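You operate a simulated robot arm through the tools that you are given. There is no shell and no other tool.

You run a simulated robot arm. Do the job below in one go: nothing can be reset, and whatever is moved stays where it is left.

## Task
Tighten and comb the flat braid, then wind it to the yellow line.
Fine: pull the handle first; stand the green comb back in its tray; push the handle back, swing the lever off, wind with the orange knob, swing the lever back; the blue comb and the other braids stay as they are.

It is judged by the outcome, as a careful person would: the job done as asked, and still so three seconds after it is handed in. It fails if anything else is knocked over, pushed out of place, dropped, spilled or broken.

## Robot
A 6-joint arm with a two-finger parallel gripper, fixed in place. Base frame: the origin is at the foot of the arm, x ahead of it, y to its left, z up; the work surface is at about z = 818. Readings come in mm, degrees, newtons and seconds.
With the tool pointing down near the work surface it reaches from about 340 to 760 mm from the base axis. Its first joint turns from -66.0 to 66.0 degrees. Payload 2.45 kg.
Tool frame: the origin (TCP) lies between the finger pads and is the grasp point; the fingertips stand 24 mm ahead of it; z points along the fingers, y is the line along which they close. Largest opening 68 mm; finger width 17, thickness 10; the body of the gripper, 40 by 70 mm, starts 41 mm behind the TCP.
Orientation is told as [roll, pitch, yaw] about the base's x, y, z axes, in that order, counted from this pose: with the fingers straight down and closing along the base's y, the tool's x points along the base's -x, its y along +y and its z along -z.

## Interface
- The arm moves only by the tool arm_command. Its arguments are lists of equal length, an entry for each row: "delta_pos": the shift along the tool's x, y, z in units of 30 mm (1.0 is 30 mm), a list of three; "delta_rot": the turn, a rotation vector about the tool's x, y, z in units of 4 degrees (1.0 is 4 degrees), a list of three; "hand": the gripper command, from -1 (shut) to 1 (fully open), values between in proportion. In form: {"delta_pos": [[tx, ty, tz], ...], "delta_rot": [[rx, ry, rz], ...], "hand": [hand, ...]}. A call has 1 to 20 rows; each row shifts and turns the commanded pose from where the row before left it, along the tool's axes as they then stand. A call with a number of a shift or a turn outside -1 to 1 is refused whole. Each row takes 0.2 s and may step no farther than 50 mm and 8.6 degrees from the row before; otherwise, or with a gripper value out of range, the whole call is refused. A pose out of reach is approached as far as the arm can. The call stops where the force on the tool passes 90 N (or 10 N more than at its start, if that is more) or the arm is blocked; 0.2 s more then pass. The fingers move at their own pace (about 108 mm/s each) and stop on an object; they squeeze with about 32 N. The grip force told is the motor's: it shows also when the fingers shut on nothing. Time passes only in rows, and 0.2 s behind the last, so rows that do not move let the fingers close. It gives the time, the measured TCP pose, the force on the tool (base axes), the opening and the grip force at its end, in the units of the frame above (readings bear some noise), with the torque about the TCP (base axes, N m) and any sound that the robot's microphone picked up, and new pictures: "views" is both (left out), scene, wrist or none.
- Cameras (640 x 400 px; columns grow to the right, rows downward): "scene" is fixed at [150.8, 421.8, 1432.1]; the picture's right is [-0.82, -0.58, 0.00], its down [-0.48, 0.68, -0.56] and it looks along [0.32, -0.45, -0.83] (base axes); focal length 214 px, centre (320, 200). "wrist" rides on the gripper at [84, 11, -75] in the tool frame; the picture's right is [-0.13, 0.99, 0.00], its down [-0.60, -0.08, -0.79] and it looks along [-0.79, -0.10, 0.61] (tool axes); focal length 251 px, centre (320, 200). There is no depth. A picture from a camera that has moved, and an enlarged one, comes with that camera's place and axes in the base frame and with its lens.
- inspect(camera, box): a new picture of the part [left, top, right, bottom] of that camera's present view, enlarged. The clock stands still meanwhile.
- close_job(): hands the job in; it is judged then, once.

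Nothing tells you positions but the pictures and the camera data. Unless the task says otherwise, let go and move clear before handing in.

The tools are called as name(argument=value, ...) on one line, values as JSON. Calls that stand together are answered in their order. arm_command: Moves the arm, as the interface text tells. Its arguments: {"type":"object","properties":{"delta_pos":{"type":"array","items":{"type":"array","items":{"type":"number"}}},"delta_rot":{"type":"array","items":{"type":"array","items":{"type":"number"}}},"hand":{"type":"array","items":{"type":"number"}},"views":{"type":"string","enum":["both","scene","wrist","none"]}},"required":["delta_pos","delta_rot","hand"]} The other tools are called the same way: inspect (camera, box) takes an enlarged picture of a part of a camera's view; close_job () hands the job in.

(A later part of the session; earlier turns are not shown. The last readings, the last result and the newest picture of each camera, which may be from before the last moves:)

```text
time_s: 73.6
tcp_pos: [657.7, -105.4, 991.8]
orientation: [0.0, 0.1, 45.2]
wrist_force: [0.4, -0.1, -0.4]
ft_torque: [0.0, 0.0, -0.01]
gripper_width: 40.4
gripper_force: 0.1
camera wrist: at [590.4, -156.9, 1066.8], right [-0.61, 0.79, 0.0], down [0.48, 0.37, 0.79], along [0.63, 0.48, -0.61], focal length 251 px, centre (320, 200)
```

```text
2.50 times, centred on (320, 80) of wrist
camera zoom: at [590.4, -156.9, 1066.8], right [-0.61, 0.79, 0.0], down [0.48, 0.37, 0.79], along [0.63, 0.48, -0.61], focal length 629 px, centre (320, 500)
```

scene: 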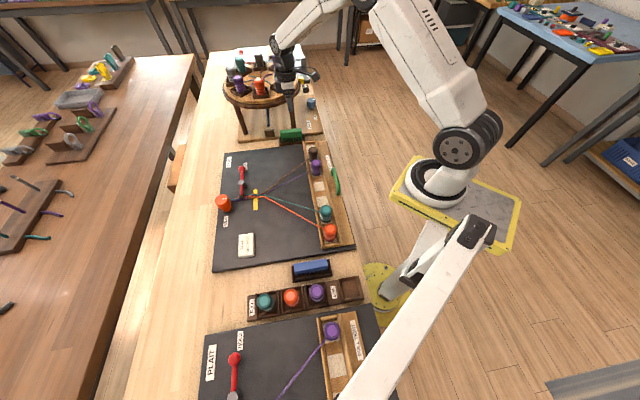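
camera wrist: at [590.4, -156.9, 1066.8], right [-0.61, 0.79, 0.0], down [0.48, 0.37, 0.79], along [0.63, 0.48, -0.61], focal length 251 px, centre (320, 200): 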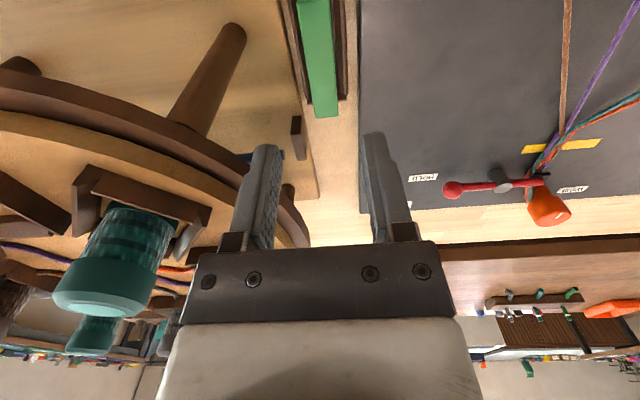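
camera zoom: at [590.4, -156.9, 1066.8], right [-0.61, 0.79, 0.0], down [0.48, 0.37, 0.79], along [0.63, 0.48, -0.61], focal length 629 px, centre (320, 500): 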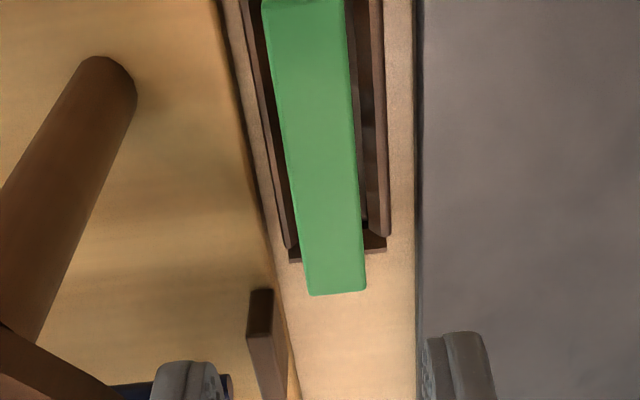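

The green comb is standing properly in its tray. Next is pushing the handle back: I'll move above the pulled handle and turn across it again.

arm_command(delta_pos=[[0.4, 0.923, 0], [0.4, 0.923, 0], [0.4, 0.923, 0], [0.4, 0.923, 0], [0.4, 0.923, 0], [0.4, 0.923, 0], [0.4, 0.923, 0], [0.4, 0.923, 0], [0.4, 0.923, 0], [0.4, 0.923, 0], [0, 0, 0], [0, 0, 0], [0, 0, 0], [0, 0, 0], [0, 0, 0], [0, 0, 0], [0, 0, 0], [0, 0, 0], [0, 0, 0], [0, 0, 0]], delta_rot=[[0, 0, 0], [0, 0, 0], [0, 0, 0], [0, 0, 0], [0, 0, 0], [0, 0, 0], [0, 0, 0], [0, 0, 0], [0, 0, 0], [0, 0, 0], [0, 0, 1], [0, 0, 1], [0, 0, 1], [0, 0, 1], [0, 0, 1], [0, 0, 1], [0, 0, 1], [0, 0, 1], [0, 0, 1], [0, 0, 1]], hand=[0.18, 0.18, 0.18, 0.18, 0.18, 0.18, 0.18, 0.18, 0.18, 0.18, 0.18, 0.18, 0.18, 0.18, 0.18, 0.18, 0.18, 0.18, 0.18, 0.18], views="none")

arm_command(delta_pos=[[0, 0, 0], [0, 0, 0], [0, 0, 0], [0, 0, 0], [0, 0, 0], [0, 0, 0], [0, 0, 0], [0, 0, 0], [0, 0, 0], [0, 0, 0], [0, 0, 0], [0, 0, 0], [0, 0, 0], [0, 0, 0]], delta_rot=[[0, 0, 1], [0, 0, 1], [0, 0, 1], [0, 0, 1], [0, 0, 1], [0, 0, 1], [0, 0, 1], [0, 0, 1], [0, 0, 1], [0, 0, 1], [0, 0, 1], [0, 0, 1], [0, 0, 0.54], [0, 0, 0]], hand=[-0.1, -0.1, -0.1, -0.1, -0.1, -0.1, -0.1, -0.1, -0.1, -0.1, -0.1, -0.1, -0.1, -0.1], views="both")

inspect(camera="wrist", box=[240, 0, 440, 125])

inspect(camera="scene", box=[215, 150, 305, 210])

```text
time_s: 77.8
tcp_pos: [377.0, 4.9, 991.5]
orientation: [-0.1, -0.1, 5.0]
wrist_force: [-0.5, 0.2, -0.3]
ft_torque: [0.04, -0.02, -0.03]
gripper_width: 40.1
gripper_force: 0.0
```

```text
time_s: 80.8
tcp_pos: [377.6, 4.8, 991.3]
orientation: [-0.1, 0.0, -45.1]
wrist_force: [0.2, 0.4, -0.3]
ft_torque: [0.02, -0.02, -0.01]
gripper_width: 30.6
gripper_force: 0.0
camera wrist: at [324.7, 72.5, 1066.7], right [0.79, 0.61, 0.0], down [0.37, -0.48, 0.79], along [0.48, -0.63, -0.61], focal length 251 px, centre (320, 200)
```

scene: 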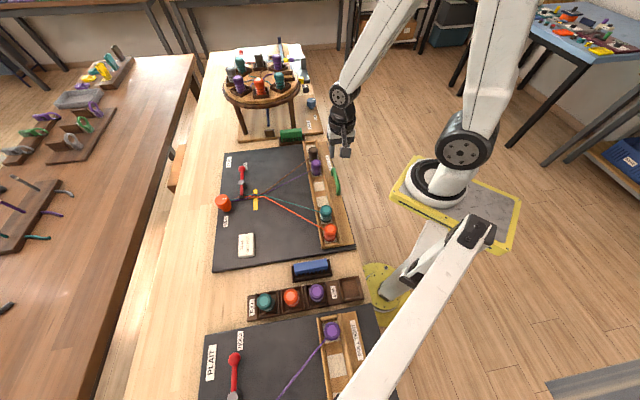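
wrist: 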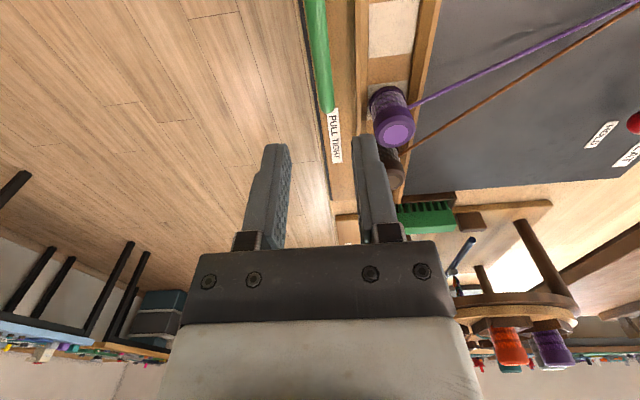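

```text
3.20 times, centred on (340, 62) of wrist
camera zoom: at [324.7, 72.5, 1066.7], right [0.79, 0.61, 0.0], down [0.37, -0.48, 0.79], along [0.48, -0.63, -0.61], focal length 805 px, centre (256, 640)
```

zoom: 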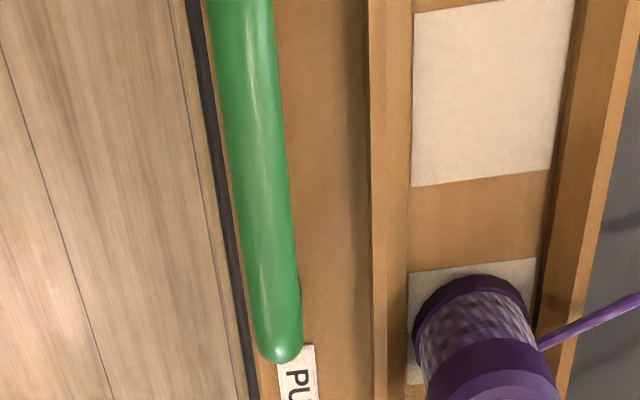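

```text
6.67 times, centred on (260, 180) of scene
camera zoom: at [150.8, 421.8, 1432.1], right [-0.82, -0.58, 0.0], down [-0.48, 0.68, -0.56], along [0.32, -0.45, -0.83], focal length 1430 px, centre (720, 333)
```

zoom: 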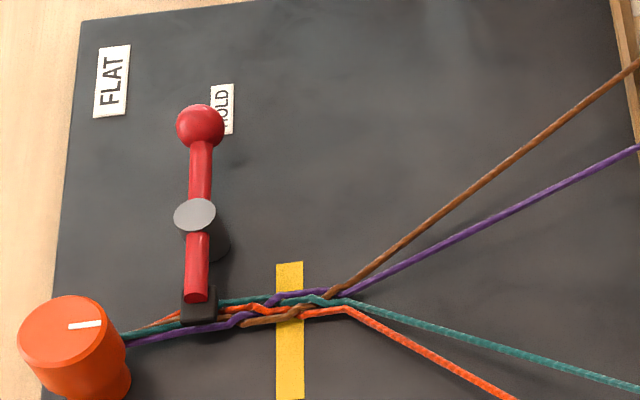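

The handle bar is directly under the fingers. Descending to it and closing.

arm_command(delta_pos=[[0, 0, 0.8], [0, 0, 0.8], [0, 0, 0.8], [0, 0, 0.8], [0, 0, 0.6], [0, 0, 0.4], [0, 0, 0.24], [0, 0, 0]], delta_rot=[[0, 0, 0], [0, 0, 0], [0, 0, 0], [0, 0, 0], [0, 0, 0], [0, 0, 0], [0, 0, 0], [0, 0, 0]], hand=[-0.06, -0.06, -0.06, -0.06, -0.06, -0.06, -0.06, -0.06], views="wrist")

arm_command(delta_pos=[[0, 0, 0], [0, 0, 0], [0, 0, 0]], delta_rot=[[0, 0, 0], [0, 0, 0], [0, 0, 0]], hand=[-1, -1, -1], views="wrist")

```text
time_s: 82.6
tcp_pos: [376.1, 5.1, 857.9]
orientation: [0.0, 0.0, -45.0]
wrist_force: [-0.7, 0.5, -0.1]
ft_torque: [0.01, 0.0, 0.02]
gripper_width: 31.8
gripper_force: 0.0
camera wrist: at [324.4, 72.4, 933.4], right [0.79, 0.61, 0.0], down [0.37, -0.48, 0.79], along [0.48, -0.63, -0.61], focal length 251 px, centre (320, 200)
```

wrist: 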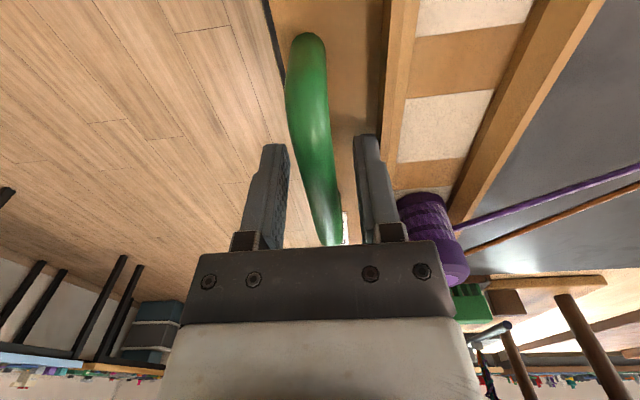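

```text
time_s: 83.4
tcp_pos: [377.0, 5.9, 858.7]
orientation: [0.0, -0.1, -45.1]
wrist_force: [6.1, 12.5, -7.2]
ft_torque: [-0.25, -0.17, 0.04]
gripper_width: 13.3
gripper_force: 33.4
camera wrist: at [325.0, 72.7, 933.4], right [0.79, 0.61, 0.0], down [0.37, -0.48, 0.79], along [0.48, -0.63, -0.61], focal length 251 px, centre (320, 200)
```

wrist: 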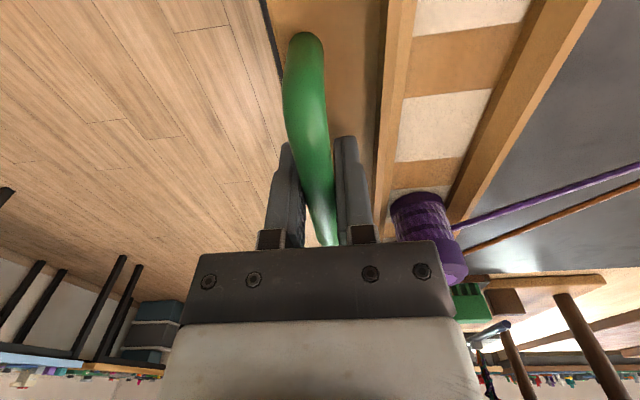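

Gripped again. Pushing the rack back toward the braid in steps.

arm_command(delta_pos=[[0, 0.15, 0], [0, 0.2, 0], [0, 0.2, 0], [0, 0.2, 0], [0, 0.2, 0], [0, 0, 0]], delta_rot=[[0, 0, 0], [0, 0, 0], [0, 0, 0], [0, 0, 0], [0, 0, 0], [0, 0, 0]], hand=[-1, -1, -1, -1, -1, -1], views="none")

arm_command(delta_pos=[[0, 0.15, 0], [0, 0.12, 0], [0, 0, 0]], delta_rot=[[0, 0, 0], [0, 0, 0], [0, 0, 0]], hand=[-1, -1, -1], views="both")

inspect(camera="scene", box=[200, 130, 360, 230])

```text
time_s: 84.8
tcp_pos: [397.1, 25.9, 858.3]
orientation: [0.1, 0.0, -45.0]
wrist_force: [2.0, -2.6, 24.5]
ft_torque: [0.19, 0.19, 0.02]
gripper_width: 13.5
gripper_force: 33.8
```

```text
time_s: 85.6
tcp_pos: [402.7, 31.0, 857.1]
orientation: [0.0, -0.1, -45.0]
wrist_force: [-1.1, -0.4, 28.9]
ft_torque: [0.03, 0.05, 0.03]
gripper_width: 13.8
gripper_force: 33.8
camera wrist: at [350.4, 98.1, 933.2], right [0.79, 0.61, 0.0], down [0.37, -0.48, 0.79], along [0.48, -0.63, -0.61], focal length 251 px, centre (320, 200)
```

scene: 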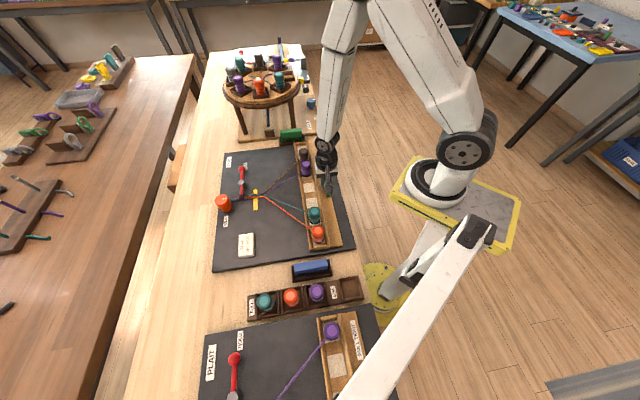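
wrist: 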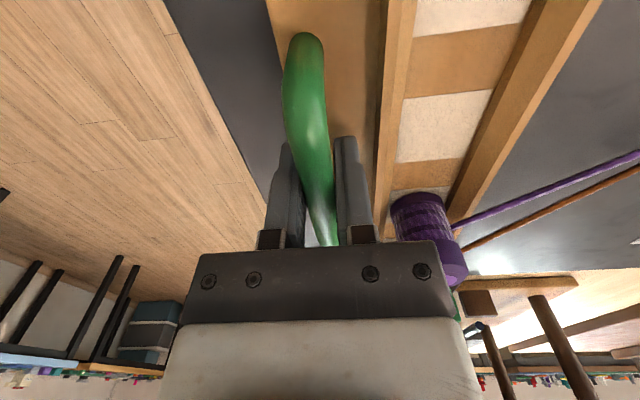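

```text
4.00 times, centred on (280, 180) of scene
camera zoom: at [150.4, 421.8, 1432.2], right [-0.82, -0.58, 0.0], down [-0.48, 0.68, -0.56], along [0.32, -0.45, -0.83], focal length 858 px, centre (480, 280)
```

zoom: 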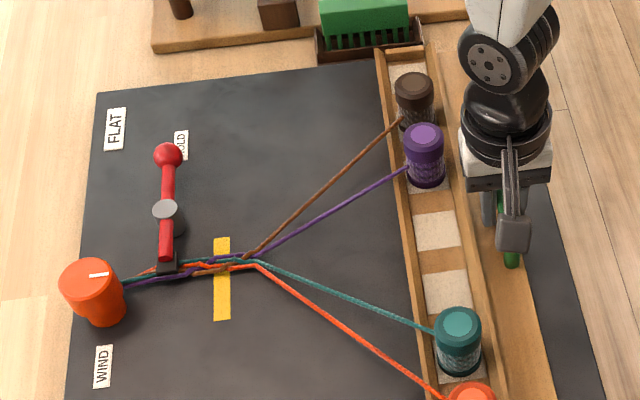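

arm_command(delta_pos=[[0, 0.12, 0], [0, 0.08, 0], [0, 0, 0]], delta_rot=[[0, 0, 0], [0, 0, 0], [0, 0, 0]], hand=[-1, -1, -1], views="none")

arm_command(delta_pos=[[0, 0.07, 0], [0, 0, 0]], delta_rot=[[0, 0, 0], [0, 0, 0]], hand=[-1, -1], views="none")

arm_command(delta_pos=[[0, 0.07, 0], [0, 0, 0]], delta_rot=[[0, 0, 0], [0, 0, 0]], hand=[-1, -1], views="none")

inspect(camera="scene", box=[200, 130, 360, 230])

```text
time_s: 86.4
tcp_pos: [406.1, 35.5, 858.7]
orientation: [0.0, 0.0, -45.2]
wrist_force: [1.1, -3.3, 6.5]
ft_torque: [-0.04, -0.05, 0.06]
gripper_width: 13.7
gripper_force: 33.2
```

```text
time_s: 87.0
tcp_pos: [409.6, 36.7, 858.1]
orientation: [0.0, 0.0, -45.1]
wrist_force: [3.8, -3.0, 0.8]
ft_torque: [0.25, 0.32, 0.0]
gripper_width: 13.5
gripper_force: 33.5
```

```text
time_s: 87.6
tcp_pos: [409.0, 37.1, 857.3]
orientation: [0.0, 0.0, -45.0]
wrist_force: [1.3, -15.8, 3.9]
ft_torque: [-0.31, -0.45, 0.05]
gripper_width: 13.5
gripper_force: 33.2
```

```text
4.00 times, centred on (280, 180) of scene
camera zoom: at [150.8, 421.4, 1432.3], right [-0.82, -0.58, 0.0], down [-0.48, 0.68, -0.56], along [0.32, -0.45, -0.83], focal length 858 px, centre (480, 280)
```

zoom: 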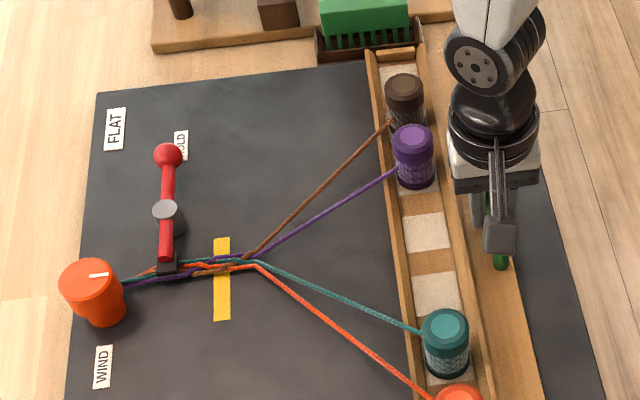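

The rack is back against its inner stop, matching its starting position. Relaxing, releasing and lifting.

arm_command(delta_pos=[[0, -0.05, 0], [0, 0, 0]], delta_rot=[[0, 0, 0], [0, 0, 0]], hand=[-1, -1], views="none")

arm_command(delta_pos=[[0, 0, 0], [0, 0, 0], [0, 0, 0], [0, 0, -0.4], [0, 0, -0.8], [0, 0, -0.9], [0, 0, -0.9], [0, 0, -0.9], [0, 0, 0]], delta_rot=[[0, 0, 0], [0, 0, 0], [0, 0, 0], [0, 0, 0], [0, 0, 0], [0, 0, 0], [0, 0, 0], [0, 0, 0], [0, 0, 0]], hand=[-0.1, -0.1, -0.1, -0.1, -0.1, -0.1, -0.1, -0.1, -0.1], views="both")

inspect(camera="scene", box=[200, 130, 360, 230])

```text
time_s: 88.2
tcp_pos: [410.4, 38.2, 857.8]
orientation: [0.0, 0.0, -45.1]
wrist_force: [3.3, -0.1, -4.0]
ft_torque: [0.2, 0.2, -0.02]
gripper_width: 13.6
gripper_force: 33.3
```

```text
time_s: 90.2
tcp_pos: [409.7, 37.6, 976.2]
orientation: [0.0, 0.1, -45.1]
wrist_force: [0.6, 0.2, -0.1]
ft_torque: [0.0, -0.01, -0.01]
gripper_width: 30.5
gripper_force: 0.0
camera wrist: at [357.2, 104.0, 1050.7], right [0.79, 0.61, 0.0], down [0.37, -0.48, 0.79], along [0.48, -0.63, -0.61], focal length 251 px, centre (320, 200)
```

scene: 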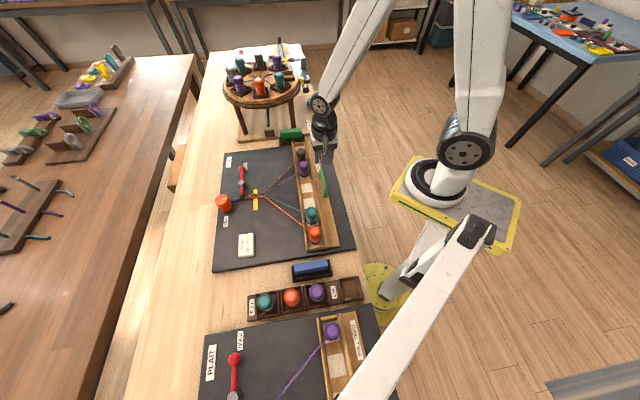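
wrist: 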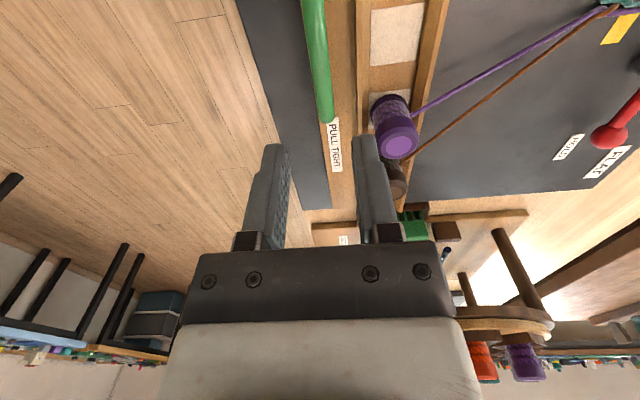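

```text
4.00 times, centred on (280, 180) of scene
camera zoom: at [150.8, 421.8, 1432.1], right [-0.82, -0.58, 0.0], down [-0.48, 0.68, -0.56], along [0.32, -0.45, -0.83], focal length 858 px, centre (480, 280)
```

zoom: 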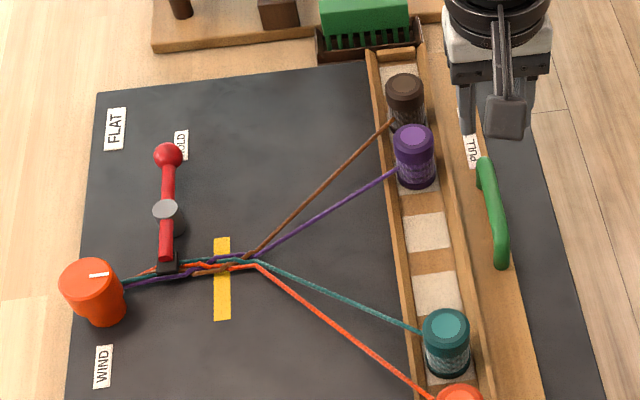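

The handle is back. Next is the lever: its pivot is near (645, 199), ball near (697, 150, z≈836), and the clamp on the braid near e2≈602. I'll go for a closer look before touching it.

arm_command(delta_pos=[[0, 0.8, 0], [0, 0.8, 0], [0, 0.8, 0], [0, 0.8, 0], [0, 0.8, 0], [0, 0.8, 0], [0.3, 0.8, 0], [0.3, 0.6, 0], [0, 0, 0], [0, 0, 0], [0, 0, 0], [0, 0, 0], [0, 0, 0], [0, 0, 0], [0, 0, 0], [0, 0, 0], [0, 0, 0], [0, 0, 0], [0, 0, 0], [0, 0, 0]], delta_rot=[[0, 0, 0], [0, 0, 0], [0, 0, 0], [0, 0, 0], [0, 0, 0], [0, 0, 0], [0, 0, 0], [0, 0, 0], [0, 0, -1], [0, 0, -1], [0, 0, -1], [0, 0, -1], [0, 0, -1], [0, 0, -1], [0, 0, -1], [0, 0, -1], [0, 0, -1], [0, 0, -1], [0, 0, -1], [0, 0, -1]], hand=[-0.1, -0.1, -0.1, -0.1, -0.1, -0.1, -0.1, -0.1, -0.1, -0.1, -0.1, -0.1, -0.1, -0.1, -0.1, -0.1, -0.1, -0.1, -0.1, -0.1], views="none")

arm_command(delta_pos=[[0, 0, 0], [0, 0, 0], [0, 0, 0], [0, 0, 0], [0, 0, 0], [0, 0, 0], [0, 0, 0], [0, 0, 0], [0, 0, 0], [0, 0, 0], [0, 0, 0]], delta_rot=[[0, 0, -1], [0, 0, -1], [0, 0, -1], [0, 0, -1], [0, 0, -1], [0, 0, -1], [0, 0, -1], [0, 0, -1], [0, 0, -1], [0, 0, -1], [0, 0, -0.5]], hand=[-0.1, -0.1, -0.1, -0.1, -0.1, -0.1, -0.1, -0.1, -0.1, -0.1, -0.1], views="both")

inspect(camera="wrist", box=[120, 60, 460, 240])

```text
time_s: 94.4
tcp_pos: [529.1, 181.2, 975.7]
orientation: [0.1, 0.0, 3.0]
wrist_force: [0.1, -0.3, 0.1]
ft_torque: [-0.03, -0.01, 0.02]
gripper_width: 30.2
gripper_force: 0.2
```

```text
time_s: 96.8
tcp_pos: [527.3, 180.5, 975.1]
orientation: [0.0, 0.0, 45.0]
wrist_force: [-0.2, 0.4, -0.4]
ft_torque: [0.01, -0.01, -0.02]
gripper_width: 30.7
gripper_force: 0.0
camera wrist: at [460.3, 129.4, 1050.2], right [-0.61, 0.79, 0.0], down [0.48, 0.37, 0.79], along [0.63, 0.48, -0.61], focal length 251 px, centre (320, 200)
```

scene: 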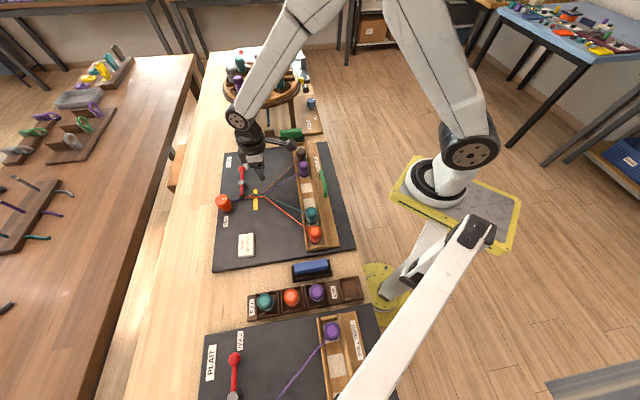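
wrist: 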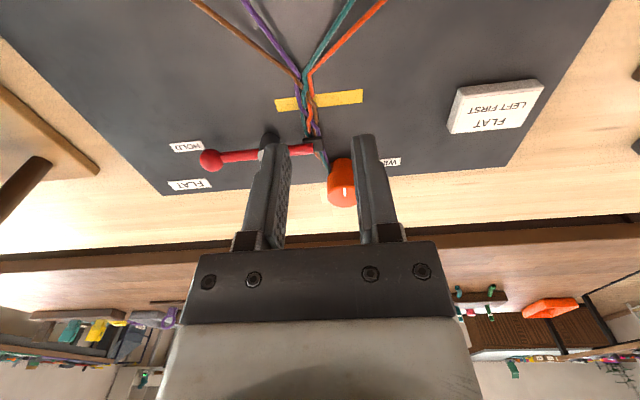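

```text
1.88 times, centred on (290, 150) of wrist
camera zoom: at [460.3, 129.4, 1050.2], right [-0.61, 0.79, 0.0], down [0.48, 0.37, 0.79], along [0.63, 0.48, -0.61], focal length 473 px, centre (376, 294)
```

zoom: 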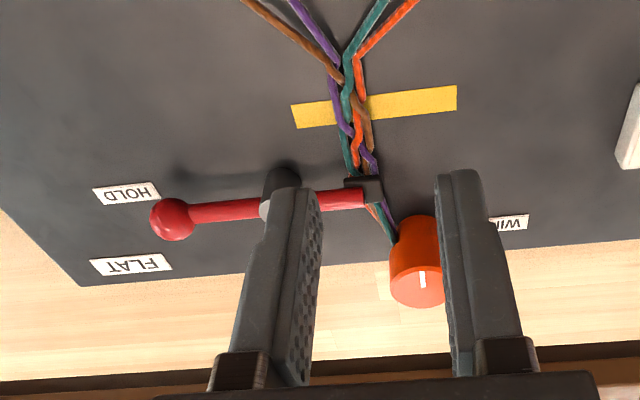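

The lever is a rod on a vertical post with a black clamp pad on the braid. I'll grip the rod near its red ball and swing it about the post, so I move over it and turn across it.

arm_command(delta_pos=[[-0.654, -0.77, 0], [-0.654, -0.77, 0], [-0.654, -0.77, 0], [-0.654, -0.77, 0], [-0.654, -0.77, 0], [0, 0, 0], [0, 0, 0], [0, 0, 0], [0, 0, 0], [0, 0, 0], [0, 0, 0], [0, 0, 0], [0, 0, 0], [0, 0, 0], [0, 0, 0], [0, 0, 0], [0, 0, 0], [0, 0, 0], [0, 0, 0], [0, 0, 0]], delta_rot=[[0, 0, 0], [0, 0, 0], [0, 0, 0], [0, 0, 0], [0, 0, 0], [0, 0, 1], [0, 0, 1], [0, 0, 1], [0, 0, 1], [0, 0, 1], [0, 0, 1], [0, 0, 1], [0, 0, 1], [0, 0, 1], [0, 0, 1], [0, 0, 1], [0, 0, 1], [0, 0, 1], [0, 0, 1], [0, 0, 1]], hand=[-0.1, -0.1, -0.1, -0.1, -0.1, -0.1, -0.1, -0.1, -0.1, -0.1, -0.1, -0.1, -0.1, -0.1, -0.1, -0.1, -0.1, -0.1, -0.1, -0.1], views="none")

arm_command(delta_pos=[[0, 0, 0], [0, 0, 0], [0, 0, 0], [0, 0, 0], [0, 0, 0], [0, 0, 0], [0, 0, 0], [0, 0, 0], [0, 0, 0]], delta_rot=[[0, 0, 1], [0, 0, 1], [0, 0, 1], [0, 0, 1], [0, 0, 1], [0, 0, 1], [0, 0, 1], [0, 0, 0.5], [0, 0, 0]], hand=[-0.1, -0.1, -0.1, -0.1, -0.1, -0.1, -0.1, -0.1, -0.1], views="both")

inspect(camera="wrist", box=[230, 0, 430, 140])

```text
time_s: 101.0
tcp_pos: [678.1, 168.1, 974.9]
orientation: [0.0, -0.1, -15.1]
wrist_force: [-0.3, -0.3, 0.1]
ft_torque: [0.0, 0.01, 0.02]
gripper_width: 30.6
gripper_force: 0.1
```

```text
time_s: 103.0
tcp_pos: [679.1, 168.7, 976.3]
orientation: [0.0, 0.0, -45.1]
wrist_force: [-0.5, 0.4, 0.1]
ft_torque: [-0.02, 0.03, 0.02]
gripper_width: 30.4
gripper_force: 0.1
camera wrist: at [626.7, 236.0, 1050.5], right [0.79, 0.61, 0.0], down [0.37, -0.48, 0.79], along [0.48, -0.63, -0.61], focal length 251 px, centre (320, 200)
```

scene: 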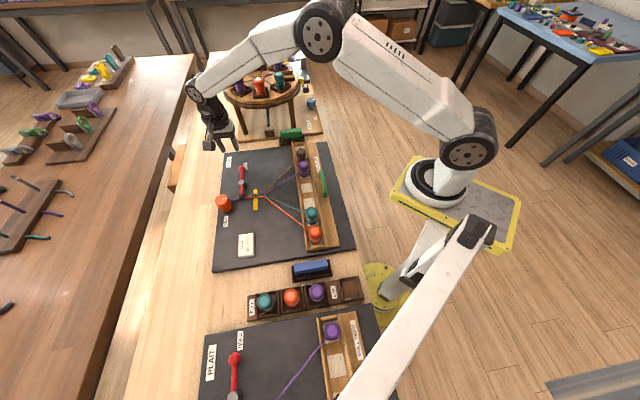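
wrist: 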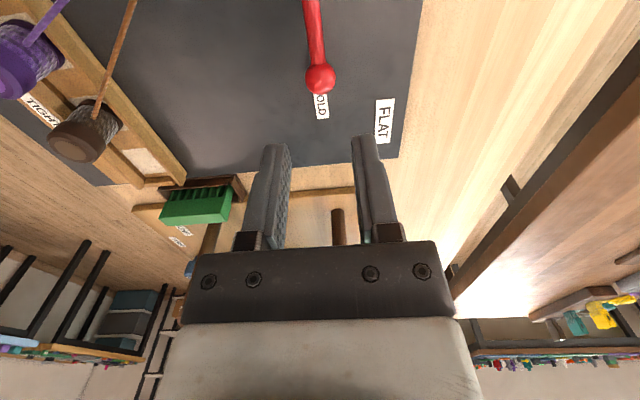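

```text
2.86 times, centred on (330, 70) of wrist
camera zoom: at [626.7, 236.0, 1050.5], right [0.79, 0.61, 0.0], down [0.37, -0.48, 0.79], along [0.48, -0.63, -0.61], focal length 718 px, centre (291, 571)
```

zoom: 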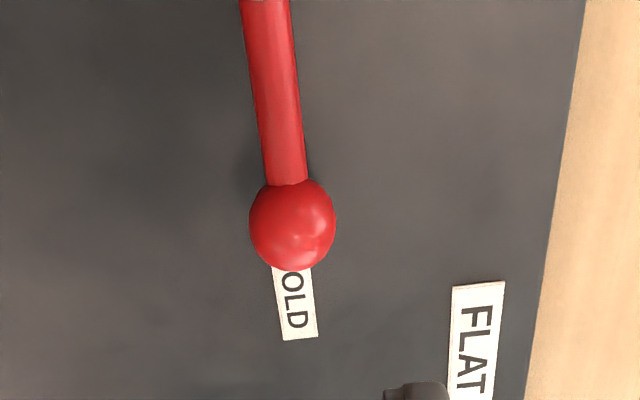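

arm_command(delta_pos=[[0, -0.1, 0.6], [0, 0, 0.8], [0, 0, 0.8], [0, 0, 0.7], [0, 0, 0]], delta_rot=[[0, 0, 0], [0, 0, 0], [0, 0, 0], [0, 0, 0], [0, 0, 0]], hand=[-0.1, -0.1, -0.1, -0.1, -0.1], views="both")

inspect(camera="wrist", box=[230, 30, 430, 200])

inspect(camera="scene", box=[190, 120, 290, 210])

```text
time_s: 104.2
tcp_pos: [677.0, 167.6, 887.8]
orientation: [0.0, -0.1, -45.0]
wrist_force: [-0.1, 0.3, 0.2]
ft_torque: [-0.03, 0.02, -0.02]
gripper_width: 30.7
gripper_force: 0.0
camera wrist: at [624.5, 234.1, 963.1], right [0.79, 0.61, 0.0], down [0.37, -0.48, 0.79], along [0.48, -0.63, -0.61], focal length 251 px, centre (320, 200)
```

scene: 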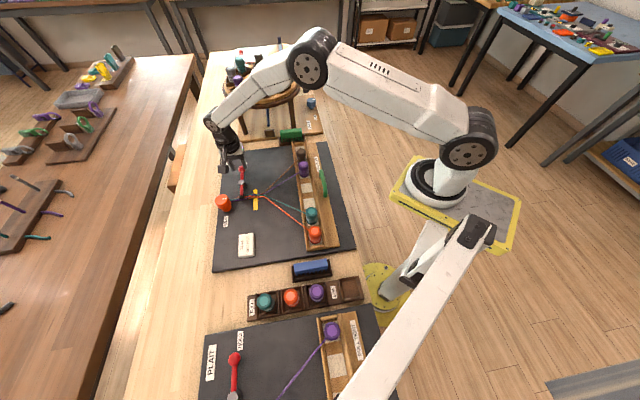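
wrist: 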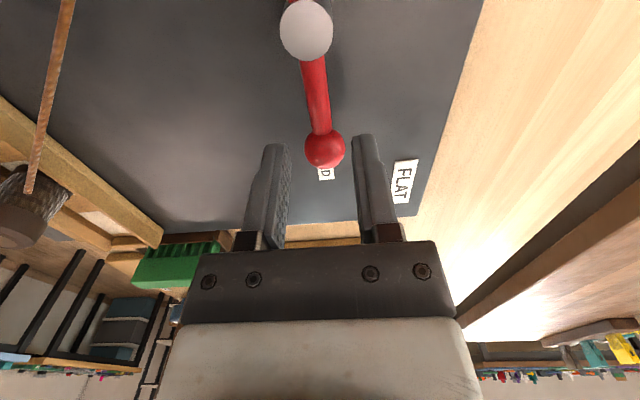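

```text
2.35 times, centred on (330, 115) of wrist
camera zoom: at [624.5, 234.1, 963.1], right [0.79, 0.61, 0.0], down [0.37, -0.48, 0.79], along [0.48, -0.63, -0.61], focal length 592 px, centre (296, 400)
```

zoom: 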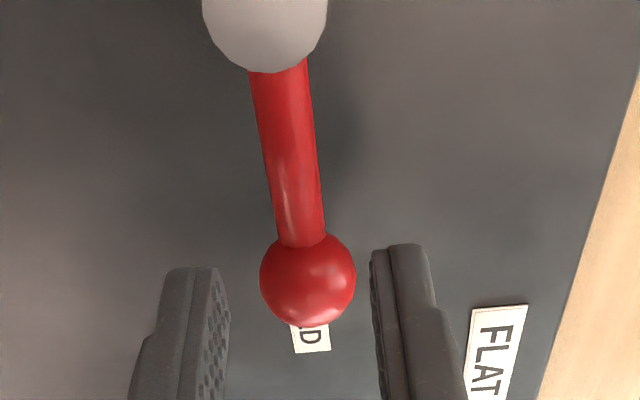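

```text
4.44 times, centred on (240, 165) of scene
camera zoom: at [150.8, 421.8, 1432.1], right [-0.82, -0.58, 0.0], down [-0.48, 0.68, -0.56], along [0.32, -0.45, -0.83], focal length 953 px, centre (676, 356)
```

zoom: 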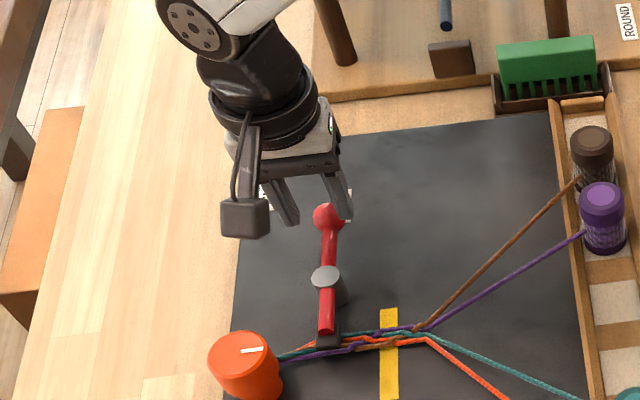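

The rod is centred between the fingers, with the post 45 mm away. Descending to the rod and closing on it.

arm_command(delta_pos=[[0, 0, 0.4], [0, 0, 0.4], [0, 0, 0.3], [0, 0, 0.22], [0, 0, 0]], delta_rot=[[0, 0, 0], [0, 0, 0], [0, 0, 0], [0, 0, 0], [0, 0, 0]], hand=[-0.1, -0.1, -0.1, -0.1, -0.1], views="wrist")

arm_command(delta_pos=[[0, 0, 0], [0, 0, 0], [0, 0, 0]], delta_rot=[[0, 0, 0], [0, 0, 0], [0, 0, 0]], hand=[-1, -1, -1], views="wrist")

inspect(camera="scene", box=[190, 120, 290, 210])

```text
time_s: 105.4
tcp_pos: [676.9, 166.9, 849.2]
orientation: [0.0, 0.0, -45.0]
wrist_force: [-0.8, -0.7, 0.3]
ft_torque: [0.01, 0.04, 0.0]
gripper_width: 30.6
gripper_force: 0.0
camera wrist: at [624.5, 234.3, 923.6], right [0.79, 0.61, 0.0], down [0.37, -0.48, 0.79], along [0.48, -0.63, -0.61], focal length 251 px, centre (320, 200)
```

wrist: 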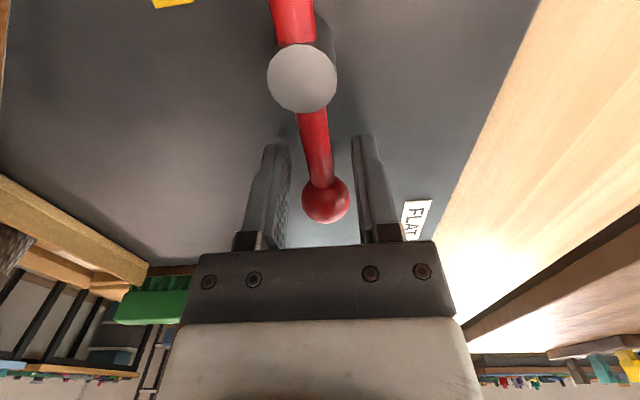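

```text
time_s: 106.2
tcp_pos: [676.6, 167.6, 848.6]
orientation: [-0.1, 0.0, -45.1]
wrist_force: [2.4, 3.4, -1.7]
ft_torque: [0.12, -0.05, -0.16]
gripper_width: 11.3
gripper_force: 32.4
camera wrist: at [624.5, 234.5, 923.6], right [0.79, 0.61, 0.0], down [0.37, -0.48, 0.79], along [0.48, -0.63, -0.61], focal length 251 px, centre (320, 200)
```

wrist: 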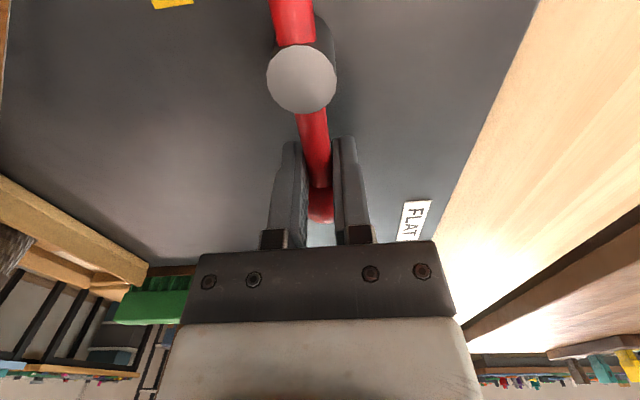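

```text
4.44 times, centred on (240, 165) of scene
camera zoom: at [150.9, 421.9, 1432.1], right [-0.82, -0.58, 0.0], down [-0.48, 0.68, -0.56], along [0.32, -0.45, -0.83], focal length 953 px, centre (676, 356)
```

zoom: 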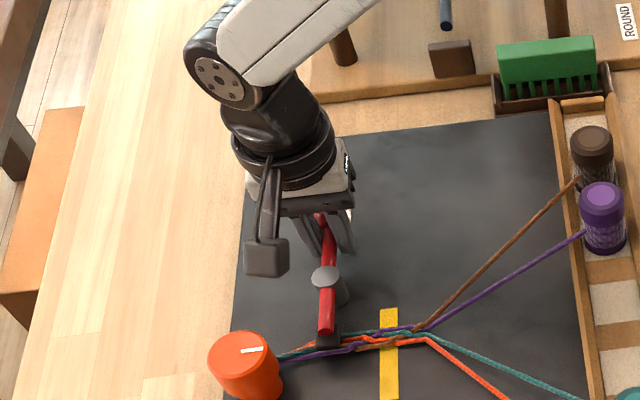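

The rod is gripped. I'll test the swing gently, first with the ball moving toward −e2 (toward me), by about 4°.

arm_command(delta_pos=[[0.001, -0.0535, 0], [0.001, -0.0535, 0], [0, 0, 0]], delta_rot=[[0, 0, 0.5], [0, 0, 0.5], [0, 0, 0]], hand=[-1, -1, -1], views="none")

inspect(camera="scene", box=[215, 155, 275, 205])

```text
time_s: 107.0
tcp_pos: [673.7, 165.1, 849.0]
orientation: [-0.1, 0.0, -49.1]
wrist_force: [0.4, 8.4, -2.3]
ft_torque: [-0.17, -0.32, -0.26]
gripper_width: 11.7
gripper_force: 31.6
```

```text
8.00 times, centred on (245, 180) of scene
camera zoom: at [150.9, 422.0, 1432.1], right [-0.82, -0.58, 0.0], down [-0.48, 0.68, -0.56], along [0.32, -0.45, -0.83], focal length 1716 px, centre (920, 360)
```

zoom: 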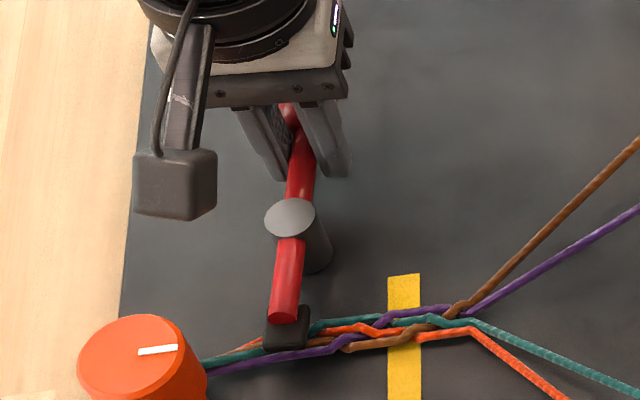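

The lever turns freely that way with only light friction. Continuing the swing.

arm_command(delta_pos=[[0.0037, -0.107, 0], [0.0037, -0.107, 0], [0.0037, -0.107, 0], [0.0037, -0.107, 0], [0.0037, -0.107, 0], [0, 0, 0]], delta_rot=[[0, 0, 1], [0, 0, 1], [0, 0, 1], [0, 0, 1], [0, 0, 1], [0, 0, 0]], hand=[-1, -1, -1, -1, -1, -1], views="none")

inspect(camera="scene", box=[215, 155, 275, 205])

```text
time_s: 108.4
tcp_pos: [660.4, 157.2, 848.3]
orientation: [0.1, 0.0, -69.1]
wrist_force: [3.1, 14.7, -3.4]
ft_torque: [-0.09, -0.19, -0.38]
gripper_width: 11.5
gripper_force: 31.6
```

```text
8.00 times, centred on (245, 180) of scene
camera zoom: at [151.0, 422.2, 1432.0], right [-0.82, -0.58, 0.0], down [-0.48, 0.68, -0.56], along [0.32, -0.45, -0.83], focal length 1716 px, centre (920, 360)
```

zoom: 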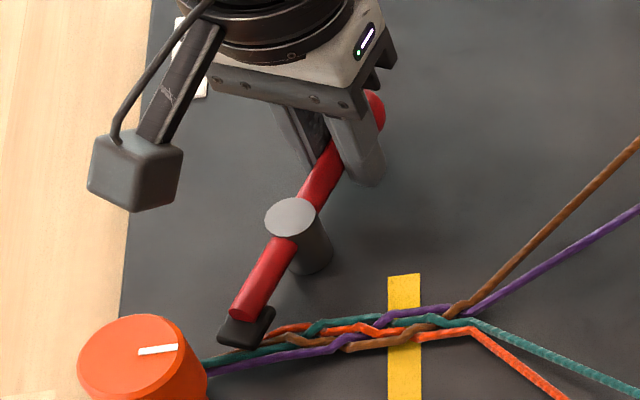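

arm_command(delta_pos=[[0.025, -0.107, 0], [0.0037, -0.107, 0], [0.0037, -0.107, 0], [0.0037, -0.107, 0], [0.0037, -0.107, 0], [0, 0, 0]], delta_rot=[[0, 0, 1], [0, 0, 1], [0, 0, 1], [0, 0, 1], [0, 0, 1], [0, 0, 0]], hand=[-1, -1, -1, -1, -1, -1], views="none")

inspect(camera="scene", box=[215, 155, 275, 205])

```text
time_s: 109.8
tcp_pos: [645.5, 153.8, 847.3]
orientation: [0.1, 0.0, -89.1]
wrist_force: [10.7, 15.9, -8.6]
ft_torque: [0.01, -0.4, -0.47]
gripper_width: 11.9
gripper_force: 32.2
```

```text
8.00 times, centred on (245, 180) of scene
camera zoom: at [151.3, 422.3, 1431.9], right [-0.82, -0.58, 0.0], down [-0.48, 0.68, -0.56], along [0.32, -0.45, -0.83], focal length 1716 px, centre (920, 360)
```

zoom: 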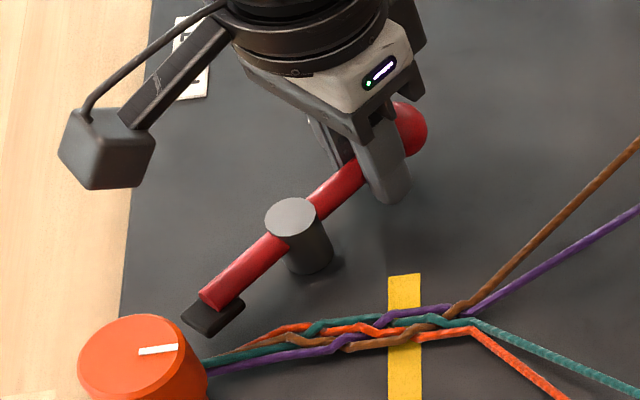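

The clamp is already off the braid at ~44°. I'll swing a bit further so it's well clear, watching for a stop.

arm_command(delta_pos=[[0.025, -0.107, 0], [0.0037, -0.107, 0], [0.0037, -0.107, 0], [0, 0, 0]], delta_rot=[[0, 0, 1], [0, 0, 1], [0, 0, 1], [0, 0, 0]], hand=[-1, -1, -1, -1], views="none")

inspect(camera="scene", box=[215, 155, 275, 205])

```text
time_s: 110.8
tcp_pos: [635.4, 155.1, 849.4]
orientation: [0.1, -0.1, -101.1]
wrist_force: [14.8, 11.1, -13.2]
ft_torque: [-0.2, 0.02, -0.55]
gripper_width: 11.7
gripper_force: 31.7
```

```text
8.00 times, centred on (245, 180) of scene
camera zoom: at [151.5, 422.1, 1432.0], right [-0.82, -0.58, 0.0], down [-0.48, 0.68, -0.56], along [0.32, -0.45, -0.83], focal length 1716 px, centre (920, 360)
```

zoom: 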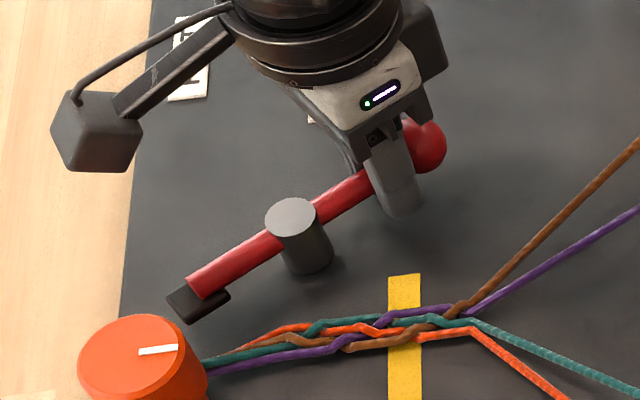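

arm_command(delta_pos=[[0.01, -0.107, 0], [0.0037, -0.107, 0], [0.0037, -0.107, 0], [0, 0, 0]], delta_rot=[[0, 0, 1], [0, 0, 1], [0, 0, 1], [0, 0, 0]], hand=[-1, -1, -1, -1], views="both")

inspect(camera="scene", box=[215, 155, 275, 205])

```text
time_s: 111.8
tcp_pos: [626.8, 158.1, 848.0]
orientation: [0.0, 0.0, -113.1]
wrist_force: [13.5, 2.1, -8.1]
ft_torque: [0.04, -0.32, -0.58]
gripper_width: 11.7
gripper_force: 32.3
camera wrist: at [669.4, 231.1, 923.7], right [0.86, -0.51, 0.0], down [-0.31, -0.52, 0.79], along [-0.4, -0.68, -0.61], focal length 251 px, centre (320, 200)
```

scene: 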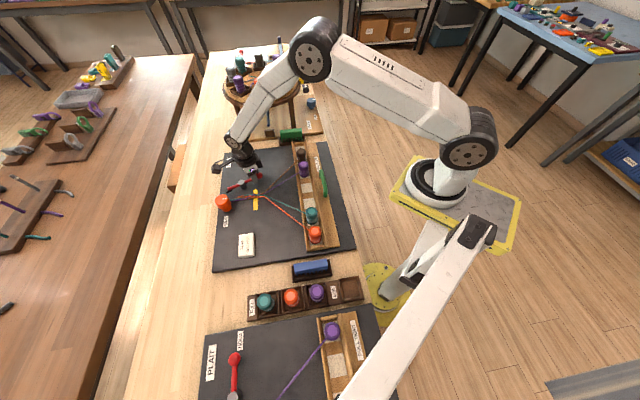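
wrist: 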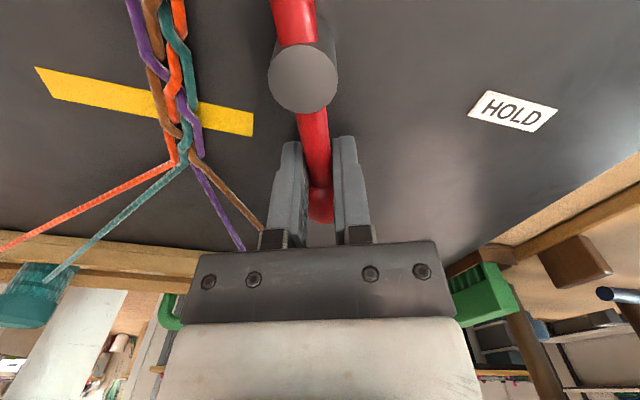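

```text
8.00 times, centred on (245, 180) of scene
camera zoom: at [151.3, 421.9, 1432.0], right [-0.82, -0.58, 0.0], down [-0.48, 0.68, -0.56], along [0.32, -0.45, -0.83], focal length 1716 px, centre (920, 360)
```

zoom: 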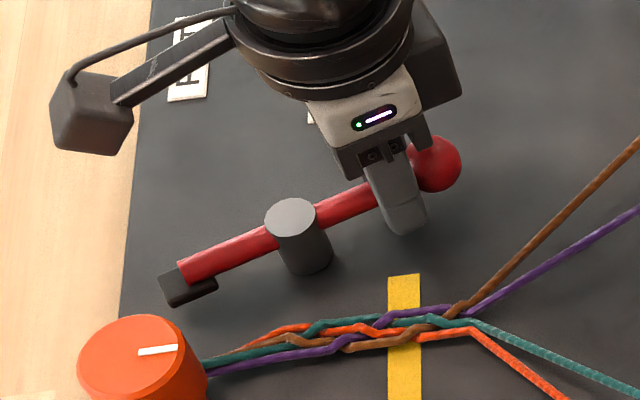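

The lever is now ~68° round with its clamp clear of the braid. I'll open the fingers a little and see if it stays.

arm_command(delta_pos=[[0, 0, 0], [0, 0, 0], [0, 0, 0]], delta_rot=[[0, 0, 0], [0, 0, 0], [0, 0, 0]], hand=[-0.2, -0.1, -0.1], views="wrist")

inspect(camera="scene", box=[215, 155, 275, 205])

```text
time_s: 112.6
tcp_pos: [625.8, 159.0, 847.0]
orientation: [0.0, 0.0, -113.0]
wrist_force: [0.4, -0.5, -0.6]
ft_torque: [-0.05, -0.03, 0.04]
gripper_width: 30.6
gripper_force: 0.0
camera wrist: at [668.6, 231.4, 923.6], right [0.86, -0.51, 0.0], down [-0.31, -0.52, 0.79], along [-0.4, -0.68, -0.61], focal length 251 px, centre (320, 200)
```

wrist: 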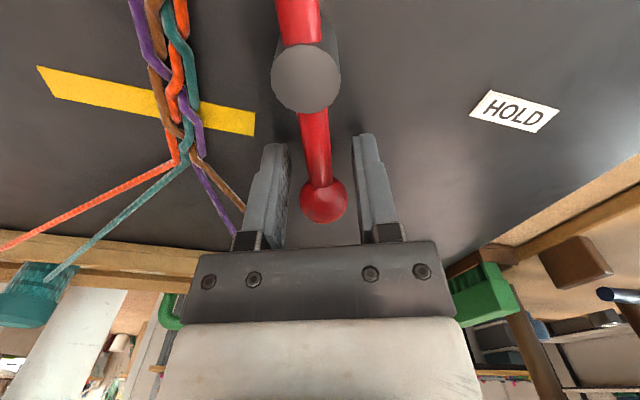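

```text
8.00 times, centred on (245, 180) of scene
camera zoom: at [150.8, 421.8, 1432.1], right [-0.82, -0.58, 0.0], down [-0.48, 0.68, -0.56], along [0.32, -0.45, -0.83], focal length 1716 px, centre (920, 360)
```

zoom: 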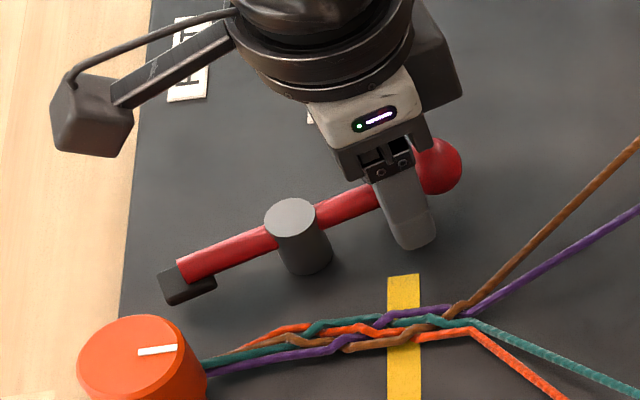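

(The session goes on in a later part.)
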